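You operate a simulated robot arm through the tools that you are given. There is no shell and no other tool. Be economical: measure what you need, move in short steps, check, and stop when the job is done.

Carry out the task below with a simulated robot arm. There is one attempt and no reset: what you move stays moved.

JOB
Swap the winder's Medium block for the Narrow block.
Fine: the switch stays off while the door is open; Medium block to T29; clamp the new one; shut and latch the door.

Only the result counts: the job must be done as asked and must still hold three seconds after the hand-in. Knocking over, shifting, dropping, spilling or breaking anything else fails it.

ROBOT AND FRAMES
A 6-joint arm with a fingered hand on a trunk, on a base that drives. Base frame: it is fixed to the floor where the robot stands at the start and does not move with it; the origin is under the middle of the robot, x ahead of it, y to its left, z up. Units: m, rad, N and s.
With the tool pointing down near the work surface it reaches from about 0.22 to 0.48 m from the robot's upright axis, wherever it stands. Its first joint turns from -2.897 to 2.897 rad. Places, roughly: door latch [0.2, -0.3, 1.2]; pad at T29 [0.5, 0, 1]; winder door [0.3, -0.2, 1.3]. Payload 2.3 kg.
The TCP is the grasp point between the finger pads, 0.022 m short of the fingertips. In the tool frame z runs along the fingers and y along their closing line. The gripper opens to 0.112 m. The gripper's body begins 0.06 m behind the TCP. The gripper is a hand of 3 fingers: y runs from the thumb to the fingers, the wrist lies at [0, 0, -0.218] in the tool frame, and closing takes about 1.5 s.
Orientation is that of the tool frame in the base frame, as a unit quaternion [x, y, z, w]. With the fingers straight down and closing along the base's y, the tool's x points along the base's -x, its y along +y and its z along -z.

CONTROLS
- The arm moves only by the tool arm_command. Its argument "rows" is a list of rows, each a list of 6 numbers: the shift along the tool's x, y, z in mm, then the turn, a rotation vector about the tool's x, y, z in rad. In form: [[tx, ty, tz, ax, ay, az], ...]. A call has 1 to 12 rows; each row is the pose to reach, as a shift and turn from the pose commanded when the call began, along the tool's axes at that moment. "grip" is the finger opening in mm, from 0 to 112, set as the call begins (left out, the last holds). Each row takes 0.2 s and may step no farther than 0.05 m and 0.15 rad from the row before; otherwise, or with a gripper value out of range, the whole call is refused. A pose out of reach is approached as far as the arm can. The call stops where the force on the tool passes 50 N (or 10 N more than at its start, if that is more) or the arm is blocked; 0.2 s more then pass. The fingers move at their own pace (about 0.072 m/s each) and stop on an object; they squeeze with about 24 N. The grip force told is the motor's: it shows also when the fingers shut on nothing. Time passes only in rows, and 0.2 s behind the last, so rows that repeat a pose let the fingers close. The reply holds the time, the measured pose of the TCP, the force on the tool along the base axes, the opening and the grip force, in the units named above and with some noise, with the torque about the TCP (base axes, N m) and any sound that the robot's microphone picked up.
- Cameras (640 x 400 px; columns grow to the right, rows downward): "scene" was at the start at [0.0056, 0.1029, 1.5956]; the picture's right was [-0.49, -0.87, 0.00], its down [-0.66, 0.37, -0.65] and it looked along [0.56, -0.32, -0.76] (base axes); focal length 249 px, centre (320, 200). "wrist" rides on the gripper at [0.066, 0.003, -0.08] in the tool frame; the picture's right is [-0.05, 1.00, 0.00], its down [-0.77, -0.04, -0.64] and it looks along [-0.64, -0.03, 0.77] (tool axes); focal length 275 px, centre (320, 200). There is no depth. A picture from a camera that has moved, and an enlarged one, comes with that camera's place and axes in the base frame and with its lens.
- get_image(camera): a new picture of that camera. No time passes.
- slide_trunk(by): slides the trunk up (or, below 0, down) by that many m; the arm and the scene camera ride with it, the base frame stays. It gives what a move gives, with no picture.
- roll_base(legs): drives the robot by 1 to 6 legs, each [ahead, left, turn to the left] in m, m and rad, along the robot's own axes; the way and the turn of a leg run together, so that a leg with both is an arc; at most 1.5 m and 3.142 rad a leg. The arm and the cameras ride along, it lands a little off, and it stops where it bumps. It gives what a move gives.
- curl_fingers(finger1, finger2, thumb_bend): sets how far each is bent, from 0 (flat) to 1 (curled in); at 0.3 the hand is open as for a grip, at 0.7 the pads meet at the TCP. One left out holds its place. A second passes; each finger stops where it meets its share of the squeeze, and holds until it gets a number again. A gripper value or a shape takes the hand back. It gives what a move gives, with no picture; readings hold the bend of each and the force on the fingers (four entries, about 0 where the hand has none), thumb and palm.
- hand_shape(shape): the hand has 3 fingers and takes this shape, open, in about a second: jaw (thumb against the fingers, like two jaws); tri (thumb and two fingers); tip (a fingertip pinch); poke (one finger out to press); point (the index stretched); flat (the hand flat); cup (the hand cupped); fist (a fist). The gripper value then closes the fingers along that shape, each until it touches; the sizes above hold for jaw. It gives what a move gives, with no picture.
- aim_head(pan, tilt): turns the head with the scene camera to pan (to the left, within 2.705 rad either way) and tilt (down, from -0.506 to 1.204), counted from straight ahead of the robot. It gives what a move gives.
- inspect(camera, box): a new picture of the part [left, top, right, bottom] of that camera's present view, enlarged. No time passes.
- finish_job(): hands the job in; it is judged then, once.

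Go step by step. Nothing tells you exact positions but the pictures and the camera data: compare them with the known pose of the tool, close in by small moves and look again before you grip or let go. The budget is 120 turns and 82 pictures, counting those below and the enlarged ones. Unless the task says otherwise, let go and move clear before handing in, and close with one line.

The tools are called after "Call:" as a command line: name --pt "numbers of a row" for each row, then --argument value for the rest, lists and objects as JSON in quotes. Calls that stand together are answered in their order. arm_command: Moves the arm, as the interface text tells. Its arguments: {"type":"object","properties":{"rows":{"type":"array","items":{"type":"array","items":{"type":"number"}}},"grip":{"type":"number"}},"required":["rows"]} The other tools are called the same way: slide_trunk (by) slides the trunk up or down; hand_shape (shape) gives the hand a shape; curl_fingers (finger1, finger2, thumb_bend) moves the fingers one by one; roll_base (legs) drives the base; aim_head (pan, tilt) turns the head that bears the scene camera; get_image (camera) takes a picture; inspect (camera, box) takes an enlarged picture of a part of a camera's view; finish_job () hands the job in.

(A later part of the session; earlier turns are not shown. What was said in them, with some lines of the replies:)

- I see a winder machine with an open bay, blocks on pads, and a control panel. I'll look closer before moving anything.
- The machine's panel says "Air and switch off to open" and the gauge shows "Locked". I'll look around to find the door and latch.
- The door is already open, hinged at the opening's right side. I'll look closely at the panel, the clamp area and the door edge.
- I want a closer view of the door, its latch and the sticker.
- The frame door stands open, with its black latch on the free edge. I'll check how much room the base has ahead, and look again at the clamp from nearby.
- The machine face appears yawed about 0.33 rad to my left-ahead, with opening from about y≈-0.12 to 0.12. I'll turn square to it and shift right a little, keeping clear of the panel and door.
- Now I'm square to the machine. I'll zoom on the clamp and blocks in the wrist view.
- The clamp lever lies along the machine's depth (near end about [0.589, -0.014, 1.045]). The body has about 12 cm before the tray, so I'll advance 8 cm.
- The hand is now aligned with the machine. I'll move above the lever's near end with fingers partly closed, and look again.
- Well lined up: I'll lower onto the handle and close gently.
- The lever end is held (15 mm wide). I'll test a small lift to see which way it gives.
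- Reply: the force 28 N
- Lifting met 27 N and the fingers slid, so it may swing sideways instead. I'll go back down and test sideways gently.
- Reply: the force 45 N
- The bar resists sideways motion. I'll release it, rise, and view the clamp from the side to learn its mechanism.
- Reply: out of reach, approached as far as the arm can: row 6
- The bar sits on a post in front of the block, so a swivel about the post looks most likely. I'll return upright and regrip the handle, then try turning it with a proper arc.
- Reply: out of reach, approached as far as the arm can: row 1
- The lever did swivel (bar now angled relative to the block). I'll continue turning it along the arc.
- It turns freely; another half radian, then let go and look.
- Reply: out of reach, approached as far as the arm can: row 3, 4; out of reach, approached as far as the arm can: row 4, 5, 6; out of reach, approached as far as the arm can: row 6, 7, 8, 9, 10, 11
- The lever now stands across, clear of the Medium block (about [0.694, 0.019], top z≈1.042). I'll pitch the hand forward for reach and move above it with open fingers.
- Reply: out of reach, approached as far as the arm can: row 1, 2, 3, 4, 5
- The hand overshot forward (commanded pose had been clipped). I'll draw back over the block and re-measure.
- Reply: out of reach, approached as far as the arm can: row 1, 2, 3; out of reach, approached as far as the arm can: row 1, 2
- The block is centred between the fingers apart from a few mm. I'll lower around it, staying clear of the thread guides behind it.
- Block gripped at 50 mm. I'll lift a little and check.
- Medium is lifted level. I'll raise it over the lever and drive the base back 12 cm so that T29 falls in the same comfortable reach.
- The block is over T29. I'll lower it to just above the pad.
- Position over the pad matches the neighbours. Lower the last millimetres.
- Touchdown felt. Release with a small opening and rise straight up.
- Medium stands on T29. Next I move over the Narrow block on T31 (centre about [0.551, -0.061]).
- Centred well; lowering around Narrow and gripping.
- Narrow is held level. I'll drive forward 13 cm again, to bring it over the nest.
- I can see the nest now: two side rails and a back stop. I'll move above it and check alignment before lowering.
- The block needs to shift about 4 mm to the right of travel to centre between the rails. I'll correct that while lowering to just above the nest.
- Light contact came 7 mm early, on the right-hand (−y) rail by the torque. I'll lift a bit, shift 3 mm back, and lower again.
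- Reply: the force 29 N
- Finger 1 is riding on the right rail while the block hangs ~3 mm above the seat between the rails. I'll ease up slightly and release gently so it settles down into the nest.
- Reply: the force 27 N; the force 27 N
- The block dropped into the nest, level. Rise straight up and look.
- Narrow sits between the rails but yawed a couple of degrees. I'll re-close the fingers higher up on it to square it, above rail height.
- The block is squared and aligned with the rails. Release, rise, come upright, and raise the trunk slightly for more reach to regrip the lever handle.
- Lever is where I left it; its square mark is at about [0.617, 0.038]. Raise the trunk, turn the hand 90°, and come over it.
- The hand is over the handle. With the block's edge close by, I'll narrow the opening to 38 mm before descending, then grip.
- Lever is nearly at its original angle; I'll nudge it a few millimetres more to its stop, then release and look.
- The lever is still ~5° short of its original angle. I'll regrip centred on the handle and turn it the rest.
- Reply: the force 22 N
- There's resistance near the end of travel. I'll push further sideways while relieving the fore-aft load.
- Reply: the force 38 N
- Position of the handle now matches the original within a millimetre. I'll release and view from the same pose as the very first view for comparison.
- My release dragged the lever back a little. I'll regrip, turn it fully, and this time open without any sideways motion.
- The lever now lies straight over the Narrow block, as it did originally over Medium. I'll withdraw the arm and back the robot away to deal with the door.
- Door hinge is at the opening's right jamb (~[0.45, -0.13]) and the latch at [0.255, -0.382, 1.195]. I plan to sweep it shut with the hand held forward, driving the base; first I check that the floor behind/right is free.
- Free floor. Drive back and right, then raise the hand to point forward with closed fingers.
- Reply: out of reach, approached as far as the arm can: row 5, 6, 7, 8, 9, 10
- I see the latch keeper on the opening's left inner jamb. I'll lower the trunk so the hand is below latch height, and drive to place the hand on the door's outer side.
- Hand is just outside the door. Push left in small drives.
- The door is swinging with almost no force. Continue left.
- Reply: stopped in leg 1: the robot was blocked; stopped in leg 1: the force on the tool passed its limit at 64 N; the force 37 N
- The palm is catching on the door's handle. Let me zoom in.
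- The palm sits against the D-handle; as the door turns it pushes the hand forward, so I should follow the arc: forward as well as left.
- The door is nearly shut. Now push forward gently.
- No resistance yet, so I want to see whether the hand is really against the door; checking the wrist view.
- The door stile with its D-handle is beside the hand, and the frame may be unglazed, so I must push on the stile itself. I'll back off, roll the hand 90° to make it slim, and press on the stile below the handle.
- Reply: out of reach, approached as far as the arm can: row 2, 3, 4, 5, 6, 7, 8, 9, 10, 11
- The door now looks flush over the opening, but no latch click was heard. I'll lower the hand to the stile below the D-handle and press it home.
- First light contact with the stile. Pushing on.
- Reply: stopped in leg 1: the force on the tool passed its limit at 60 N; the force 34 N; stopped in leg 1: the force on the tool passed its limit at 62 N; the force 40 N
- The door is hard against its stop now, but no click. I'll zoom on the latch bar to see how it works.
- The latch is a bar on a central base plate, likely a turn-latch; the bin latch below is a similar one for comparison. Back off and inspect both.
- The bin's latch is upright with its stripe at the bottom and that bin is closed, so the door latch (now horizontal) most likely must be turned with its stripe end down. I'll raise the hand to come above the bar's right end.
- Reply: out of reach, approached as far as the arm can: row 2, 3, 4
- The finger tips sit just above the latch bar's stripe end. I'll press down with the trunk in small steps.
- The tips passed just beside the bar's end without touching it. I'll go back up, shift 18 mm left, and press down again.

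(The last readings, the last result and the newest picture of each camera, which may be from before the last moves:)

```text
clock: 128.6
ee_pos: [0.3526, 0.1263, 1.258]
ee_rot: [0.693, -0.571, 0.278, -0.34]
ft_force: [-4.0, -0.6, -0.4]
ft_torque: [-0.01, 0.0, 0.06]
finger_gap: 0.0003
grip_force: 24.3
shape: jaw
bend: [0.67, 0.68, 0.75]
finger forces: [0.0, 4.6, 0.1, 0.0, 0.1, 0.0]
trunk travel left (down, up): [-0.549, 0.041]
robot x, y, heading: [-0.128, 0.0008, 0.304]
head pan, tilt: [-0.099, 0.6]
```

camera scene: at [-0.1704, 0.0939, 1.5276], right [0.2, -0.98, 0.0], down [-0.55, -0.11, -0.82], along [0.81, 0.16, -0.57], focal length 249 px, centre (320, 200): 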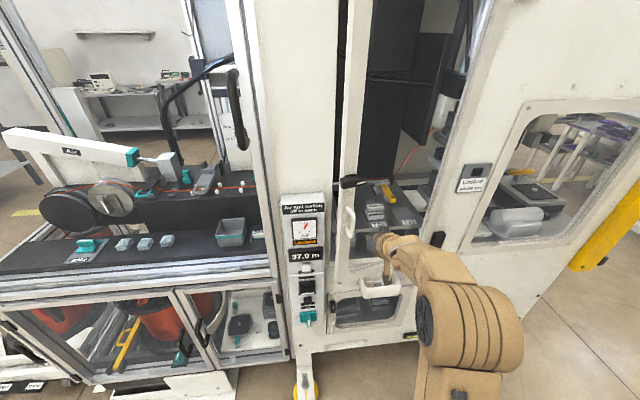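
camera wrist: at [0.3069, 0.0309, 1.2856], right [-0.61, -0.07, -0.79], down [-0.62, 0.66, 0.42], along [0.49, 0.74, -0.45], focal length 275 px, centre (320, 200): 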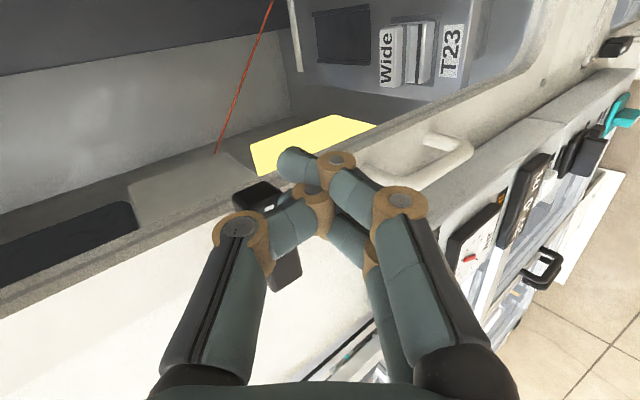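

The tips are sliding on the bar's front face. I'll go up again, move 2 cm deeper, and press down.

Call:
slide_trunk --by 0.04

Call:
roll_base --legs '[[0.022, 0, 0]]'

Call:
slide_trunk --by -0.02

Call:
slide_trunk --by -0.012

```text
clock: 129.4
ee_pos: [0.3546, 0.1243, 1.2985]
ee_rot: [0.693, -0.572, 0.278, -0.339]
ft_force: [-0.3, -0.7, -0.2]
ft_torque: [-0.02, 0.01, 0.0]
finger_gap: 0.0001
grip_force: 24.2
shape: jaw
bend: [0.67, 0.67, 0.75]
finger forces: [0.0, 0.1, 0.0, 0.1, 0.0, 0.0]
trunk travel left (down, up): [-0.589, 0.001]
robot x, y, heading: [-0.1274, -0.0036, 0.298]
head pan, tilt: [-0.099, 0.6]
```

```text
clock: 130.2
ee_pos: [0.3754, 0.1334, 1.2982]
ee_rot: [0.694, -0.571, 0.277, -0.339]
ft_force: [-0.6, 0.4, 0.0]
ft_torque: [0.01, 0.02, -0.03]
finger_gap: 0.0
grip_force: 23.5
shape: jaw
bend: [0.67, 0.68, 0.75]
finger forces: [0.1, 0.1, 0.1, 0.1, 0.0, 0.0]
trunk travel left (down, up): [-0.589, 0.001]
robot x, y, heading: [-0.108, 0.0029, 0.297]
head pan, tilt: [-0.099, 0.6]
```

```text
clock: 130.9
ee_pos: [0.3777, 0.1177, 1.278]
ee_rot: [0.691, -0.575, 0.276, -0.34]
ft_force: [8.1, -34.9, 13.7]
ft_torque: [-0.55, -0.21, -0.23]
finger_gap: 0.0
grip_force: 24.4
shape: jaw
bend: [0.67, 0.67, 0.74]
finger forces: [0.1, 0.0, 0.0, 0.0, 52.5, 0.0]
trunk travel left (down, up): [-0.569, 0.021]
robot x, y, heading: [-0.1049, 0.0032, 0.298]
head pan, tilt: [-0.099, 0.6]
```

```text
clock: 131.5
ee_pos: [0.3766, 0.1156, 1.2668]
ee_rot: [0.691, -0.575, 0.274, -0.342]
ft_force: [6.9, -47.6, 9.8]
ft_torque: [-0.72, -0.25, -0.27]
finger_gap: 0.0
grip_force: 23.6
shape: jaw
bend: [0.67, 0.68, 0.74]
finger forces: [0.0, 0.0, 0.0, 0.1, 67.5, 0.0]
trunk travel left (down, up): [-0.557, 0.033]
robot x, y, heading: [-0.106, 0.0038, 0.302]
head pan, tilt: [-0.099, 0.6]
```

Strong sideways reaction suggests the bar has turned and is resisting my thumb's side. I'll move right and back, then look.

Call:
roll_base --legs '[[0, -0.04, 0], [-0.08, 0, 0]]'

Call:
inspect --camera "scene" --box '[310, 120, 430, 220]'

```text
clock: 133.0
ee_pos: [0.3101, 0.0699, 1.2668]
ee_rot: [0.693, -0.572, 0.278, -0.339]
ft_force: [-0.2, 0.5, 0.4]
ft_torque: [-0.03, 0.02, -0.03]
finger_gap: 0.0
grip_force: 24.0
shape: jaw
bend: [0.67, 0.68, 0.75]
finger forces: [0.0, 0.1, 0.0, 0.0, 0.0, 0.2]
trunk travel left (down, up): [-0.557, 0.033]
robot x, y, heading: [-0.1691, -0.0567, 0.301]
head pan, tilt: [-0.099, 0.6]
```

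```text
4.00 times, centred on (370, 170) of scene
camera zoom: at [-0.1858, 0.0749, 1.6498], right [0.2, -0.98, 0.0], down [-0.55, -0.11, -0.83], along [0.81, 0.16, -0.56], focal length 996 px, centre (120, 320)
```

zoom: 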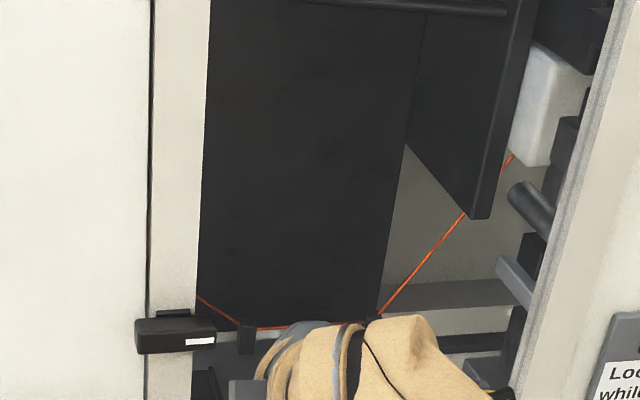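

The bar is still horizontal, so I never got proper purchase. I'll open the jaws and straddle the bar's stripe end so the gap reading tells me I have it.

Call:
arm_command --pt "0 0 0 0 0 0" --pt "0 0 0 0 0 0" --pt "0 0 0 0 0 0" --pt "0 0 0 0 0 0" --grip 54

Call:
roll_base --legs '[[0, 0.043, 0]]'

Call:
slide_trunk --by -0.005

Call:
roll_base --legs '[[0.06, 0, 0]]'

```text
clock: 134.0
ee_pos: [0.31, 0.069, 1.2663]
ee_rot: [0.693, -0.572, 0.278, -0.339]
ft_force: [-0.2, 0.5, -0.2]
ft_torque: [-0.01, 0.02, -0.03]
finger_gap: 0.0537
grip_force: 0.1
shape: jaw
bend: [0.73, 0.73, 0.7]
finger forces: [0.0, 0.0, 0.0, 0.0, 0.1, 0.1]
trunk travel left (down, up): [-0.557, 0.033]
robot x, y, heading: [-0.1715, -0.0593, 0.303]
head pan, tilt: [-0.099, 0.6]
```

```text
clock: 134.9
ee_pos: [0.298, 0.1117, 1.2668]
ee_rot: [0.694, -0.572, 0.279, -0.338]
ft_force: [-0.1, -0.2, -0.6]
ft_torque: [-0.01, -0.01, 0.0]
finger_gap: 0.0539
grip_force: 0.0
shape: jaw
bend: [0.73, 0.73, 0.7]
finger forces: [0.0, 0.0, 0.0, 0.0, 0.0, 0.0]
trunk travel left (down, up): [-0.557, 0.033]
robot x, y, heading: [-0.1851, -0.0197, 0.302]
head pan, tilt: [-0.099, 0.6]
```

```text
clock: 135.4
ee_pos: [0.2962, 0.1118, 1.2613]
ee_rot: [0.693, -0.572, 0.278, -0.339]
ft_force: [-0.2, 0.8, -0.3]
ft_torque: [0.01, 0.04, -0.01]
finger_gap: 0.0536
grip_force: 0.1
shape: jaw
bend: [0.73, 0.73, 0.7]
finger forces: [0.0, 0.0, 0.1, 0.0, 0.0, 0.1]
trunk travel left (down, up): [-0.552, 0.038]
robot x, y, heading: [-0.1821, -0.0198, 0.303]
head pan, tilt: [-0.099, 0.6]
```

```text
clock: 136.4
ee_pos: [0.3547, 0.1286, 1.2614]
ee_rot: [0.694, -0.572, 0.278, -0.338]
ft_force: [1.2, -0.1, -0.7]
ft_torque: [0.02, 0.02, 0.0]
finger_gap: 0.0534
grip_force: 0.1
shape: jaw
bend: [0.73, 0.73, 0.7]
finger forces: [0.0, 0.0, 0.1, 0.1, 0.0, 0.0]
trunk travel left (down, up): [-0.552, 0.038]
robot x, y, heading: [-0.1268, 0.002, 0.299]
head pan, tilt: [-0.099, 0.6]
```

Call:
arm_command --pt "0 0 0 0 0 0" --pt "0 0 0 0 0 0" --pt "0 0 0 0 0 0" --pt "0 0 0 0 0 0" --pt "0 0 0 0 0 0" --grip 0

```text
clock: 137.6
ee_pos: [0.3529, 0.1279, 1.2635]
ee_rot: [0.692, -0.572, 0.279, -0.341]
ft_force: [0.0, -0.5, 13.1]
ft_torque: [0.04, -0.31, 0.03]
finger_gap: 0.0
grip_force: 24.1
shape: jaw
bend: [0.64, 0.64, 0.71]
finger forces: [0.0, 0.0, 0.0, 0.0, 23.0, 0.1]
trunk travel left (down, up): [-0.552, 0.038]
robot x, y, heading: [-0.1287, -0.0006, 0.3]
head pan, tilt: [-0.099, 0.6]
```

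The thumb is now on top of the bar (13 N upward reaction). Press down with the trunk.

Call:
slide_trunk --by -0.008

Call:
slide_trunk --by -0.01

```text
clock: 138.2
ee_pos: [0.3486, 0.1273, 1.2575]
ee_rot: [0.691, -0.57, 0.282, -0.344]
ft_force: [-3.5, -0.9, 36.3]
ft_torque: [0.21, -0.98, -0.02]
finger_gap: 0.0027
grip_force: 23.4
shape: jaw
bend: [0.65, 0.65, 0.7]
finger forces: [0.0, 0.1, 0.0, 0.0, 45.0, 0.1]
trunk travel left (down, up): [-0.544, 0.046]
robot x, y, heading: [-0.1275, -0.0017, 0.298]
head pan, tilt: [-0.099, 0.6]
```

```text
clock: 138.7
ee_pos: [0.3476, 0.1287, 1.2567]
ee_rot: [0.69, -0.565, 0.287, -0.349]
ft_force: [-7.9, -2.4, 36.7]
ft_torque: [0.22, -1.09, 0.0]
finger_gap: 0.0036
grip_force: 24.3
shape: jaw
bend: [0.67, 0.67, 0.7]
finger forces: [0.0, 0.0, 0.0, 0.0, 49.2, 0.1]
trunk travel left (down, up): [-0.536, 0.054]
robot x, y, heading: [-0.1272, -0.0029, 0.298]
head pan, tilt: [-0.099, 0.6]
stopped: the force on the tool passed its limit at 52 N (the readings are from after the stop); the commanded pose is now the measured one
```

No give downward at the stripe end even at 50 N, so it must turn the other way. I'll press down on the left end instead.

Call:
slide_trunk --by 0.035

Call:
roll_base --legs '[[0, 0.036, 0]]'

Call:
slide_trunk --by -0.027

Call:
slide_trunk --by -0.01

```text
clock: 139.4
ee_pos: [0.3544, 0.1282, 1.2833]
ee_rot: [0.692, -0.57, 0.28, -0.342]
ft_force: [-0.5, -0.7, 0.1]
ft_torque: [-0.05, 0.0, 0.01]
finger_gap: 0.0
grip_force: 23.7
shape: jaw
bend: [0.67, 0.67, 0.74]
finger forces: [0.1, 0.1, 0.1, 0.1, 0.0, 0.0]
trunk travel left (down, up): [-0.571, 0.019]
robot x, y, heading: [-0.1281, 0.0013, 0.305]
head pan, tilt: [-0.099, 0.6]
```

```text
clock: 140.3
ee_pos: [0.3446, 0.1643, 1.2836]
ee_rot: [0.692, -0.569, 0.281, -0.343]
ft_force: [-0.6, 0.7, -0.4]
ft_torque: [-0.04, -0.01, 0.01]
finger_gap: 0.0001
grip_force: 24.1
shape: jaw
bend: [0.67, 0.67, 0.74]
finger forces: [0.0, 0.0, 0.0, 0.0, 0.0, 0.0]
trunk travel left (down, up): [-0.571, 0.019]
robot x, y, heading: [-0.1369, 0.0337, 0.304]
head pan, tilt: [-0.099, 0.6]
```

```text
clock: 141.0
ee_pos: [0.3444, 0.1649, 1.2571]
ee_rot: [0.692, -0.57, 0.28, -0.343]
ft_force: [-0.7, 0.0, 1.0]
ft_torque: [-0.02, -0.04, 0.01]
finger_gap: 0.0001
grip_force: 23.5
shape: jaw
bend: [0.68, 0.67, 0.74]
finger forces: [0.0, 0.1, 0.1, 0.0, 0.1, 0.1]
trunk travel left (down, up): [-0.544, 0.046]
robot x, y, heading: [-0.1345, 0.0345, 0.302]
head pan, tilt: [-0.099, 0.6]
```

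```text
clock: 141.6
ee_pos: [0.343, 0.1638, 1.2476]
ee_rot: [0.692, -0.57, 0.281, -0.342]
ft_force: [-3.1, 0.6, 0.8]
ft_torque: [0.03, -0.06, -0.01]
finger_gap: 0.0
grip_force: 24.1
shape: jaw
bend: [0.69, 0.67, 0.75]
finger forces: [0.0, 0.0, 0.0, 0.0, 0.1, 0.1]
trunk travel left (down, up): [-0.534, 0.056]
robot x, y, heading: [-0.1366, 0.0352, 0.3]
head pan, tilt: [-0.099, 0.6]
```

Tips are on the front face again. Up, 2 cm deeper, then press.

Call:
slide_trunk --by 0.05

Call:
roll_base --legs '[[0.02, 0, 0]]'

Call:
slide_trunk --by -0.025

Call:
slide_trunk --by -0.01

```text
clock: 142.5
ee_pos: [0.3445, 0.1637, 1.2969]
ee_rot: [0.692, -0.57, 0.281, -0.341]
ft_force: [-0.1, 0.0, 0.5]
ft_torque: [0.01, 0.04, -0.01]
finger_gap: 0.0
grip_force: 24.0
shape: jaw
bend: [0.68, 0.67, 0.75]
finger forces: [0.1, 0.0, 0.1, 0.0, 0.0, 0.0]
trunk travel left (down, up): [-0.584, 0.006]
robot x, y, heading: [-0.1356, 0.0356, 0.296]
head pan, tilt: [-0.099, 0.6]
```

```text
clock: 143.3
ee_pos: [0.3648, 0.1711, 1.2971]
ee_rot: [0.693, -0.569, 0.28, -0.342]
ft_force: [0.5, 0.3, -0.7]
ft_torque: [-0.01, 0.0, -0.02]
finger_gap: 0.0
grip_force: 23.9
shape: jaw
bend: [0.69, 0.67, 0.75]
finger forces: [0.0, 0.0, 0.0, 0.0, 0.0, 0.0]
trunk travel left (down, up): [-0.584, 0.006]
robot x, y, heading: [-0.1196, 0.0404, 0.303]
head pan, tilt: [-0.099, 0.6]
```

```text
clock: 144.0
ee_pos: [0.3635, 0.17, 1.2717]
ee_rot: [0.693, -0.57, 0.281, -0.342]
ft_force: [-0.2, -0.9, -0.9]
ft_torque: [0.02, 0.0, -0.02]
finger_gap: 0.0001
grip_force: 24.6
shape: jaw
bend: [0.69, 0.67, 0.75]
finger forces: [0.0, 0.0, 0.0, 0.0, 0.0, 0.0]
trunk travel left (down, up): [-0.559, 0.031]
robot x, y, heading: [-0.1158, 0.041, 0.301]
head pan, tilt: [-0.099, 0.6]
```

```text
clock: 144.6
ee_pos: [0.3638, 0.1705, 1.2611]
ee_rot: [0.693, -0.569, 0.28, -0.343]
ft_force: [-0.9, 1.5, 1.8]
ft_torque: [0.02, -0.02, -0.04]
finger_gap: 0.0001
grip_force: 23.8
shape: jaw
bend: [0.68, 0.67, 0.75]
finger forces: [1.7, 0.0, 0.0, 0.1, 0.0, 0.0]
trunk travel left (down, up): [-0.549, 0.041]
robot x, y, heading: [-0.1178, 0.0438, 0.297]
head pan, tilt: [-0.099, 0.6]
```

Call:
slide_trunk --by -0.01

Call:
slide_trunk --by -0.01

```text
clock: 145.2
ee_pos: [0.3627, 0.172, 1.2511]
ee_rot: [0.692, -0.57, 0.281, -0.343]
ft_force: [-2.6, 2.3, 1.7]
ft_torque: [0.02, 0.0, -0.03]
finger_gap: 0.0003
grip_force: 24.5
shape: jaw
bend: [0.68, 0.67, 0.75]
finger forces: [1.8, 0.1, 0.0, 0.0, 0.1, 0.0]
trunk travel left (down, up): [-0.539, 0.051]
robot x, y, heading: [-0.1183, 0.0406, 0.297]
head pan, tilt: [-0.099, 0.6]
```

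```text
clock: 145.8
ee_pos: [0.3617, 0.1723, 1.2412]
ee_rot: [0.693, -0.569, 0.281, -0.342]
ft_force: [-2.0, 4.3, 2.0]
ft_torque: [-0.04, -0.03, 0.08]
finger_gap: 0.0
grip_force: 24.0
shape: jaw
bend: [0.69, 0.67, 0.75]
finger forces: [0.2, 0.0, 0.0, 0.1, 0.1, 0.0]
trunk travel left (down, up): [-0.529, 0.061]
robot x, y, heading: [-0.1202, 0.0399, 0.298]
head pan, tilt: [-0.099, 0.6]
```

The bar is yielding with only a few newtons — it's turning. Continue down, then push toward the right under the pivot to bring it upright.

Call:
slide_trunk --by -0.01

Call:
roll_base --legs '[[0, -0.015, 0]]'

Call:
roll_base --legs '[[0, -0.015, 0]]'

```text
clock: 146.3
ee_pos: [0.363, 0.1722, 1.2322]
ee_rot: [0.693, -0.569, 0.281, -0.342]
ft_force: [-1.1, 3.9, 1.8]
ft_torque: [-0.06, -0.11, 0.07]
finger_gap: 0.0
grip_force: 24.0
shape: jaw
bend: [0.69, 0.67, 0.75]
finger forces: [0.4, 0.0, 0.1, 0.1, 0.0, 0.0]
trunk travel left (down, up): [-0.519, 0.071]
robot x, y, heading: [-0.1186, 0.0382, 0.299]
head pan, tilt: [-0.099, 0.6]
```

```text
clock: 147.1
ee_pos: [0.3628, 0.1701, 1.2313]
ee_rot: [0.695, -0.565, 0.284, -0.341]
ft_force: [-13.5, 42.8, 0.9]
ft_torque: [-0.29, -0.09, 0.82]
finger_gap: 0.0004
grip_force: 24.0
shape: jaw
bend: [0.7, 0.67, 0.75]
finger forces: [50.9, 0.0, 0.1, 0.0, 0.0, 0.1]
trunk travel left (down, up): [-0.519, 0.071]
robot x, y, heading: [-0.1146, 0.0234, 0.306]
head pan, tilt: [-0.099, 0.6]
```

```text
clock: 148.0
ee_pos: [0.3638, 0.1697, 1.2324]
ee_rot: [0.7, -0.558, 0.279, -0.347]
ft_force: [-12.2, 29.0, 0.9]
ft_torque: [-0.13, -0.06, 0.47]
finger_gap: 0.0
grip_force: 24.0
shape: jaw
bend: [0.7, 0.67, 0.75]
finger forces: [37.3, 0.1, 0.0, 0.1, 0.0, 0.0]
trunk travel left (down, up): [-0.519, 0.071]
robot x, y, heading: [-0.1105, 0.0207, 0.317]
head pan, tilt: [-0.099, 0.6]
stopped in leg 1: the force on the tool passed its limit at 56 N (the readings are from after the stop); the commanded pose is now the measured one
```

Hard stop at s≈0.05, which fits the bar now being upright. I'll move off left, back away, and verify with the last picture but one.

Call:
roll_base --legs '[[0, 0.012, 0], [-0.12, 0, 0]]'

Call:
inspect --camera "scene" --box '[270, 70, 470, 240]'

```text
clock: 149.6
ee_pos: [0.2516, 0.13, 1.2325]
ee_rot: [0.697, -0.562, 0.277, -0.347]
ft_force: [0.4, 0.2, 0.6]
ft_torque: [-0.01, -0.01, -0.01]
finger_gap: 0.0
grip_force: 24.0
shape: jaw
bend: [0.68, 0.67, 0.74]
finger forces: [0.0, 0.0, 0.0, 0.1, 0.0, 0.0]
trunk travel left (down, up): [-0.519, 0.071]
robot x, y, heading: [-0.2317, -0.0071, 0.309]
head pan, tilt: [-0.099, 0.6]
```

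```text
2.35 times, centred on (370, 155) of scene
camera zoom: at [-0.2441, 0.1261, 1.6123], right [0.21, -0.98, 0.0], down [-0.55, -0.12, -0.83], along [0.81, 0.17, -0.56], focal length 586 px, centre (202, 306)
```

zoom: 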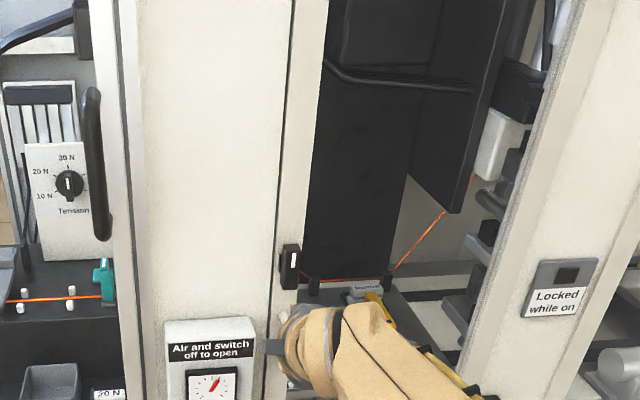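

The latch bar is now upright and the door sits flush. The Narrow block is clamped in the nest, Medium is on T29, and I left the switch alone, so I'm handing in.

Call:
finish_job

```text
The job is handed in.
```

I've handed the job in: the Narrow block is clamped in the winder's nest, the Medium block is on T29, the door is shut and its latch turned upright. I never touched the switch. I took upright as latched because the closed bin's latch below sits that way. I heard no click and didn't pull on the door to check that the latch holds.
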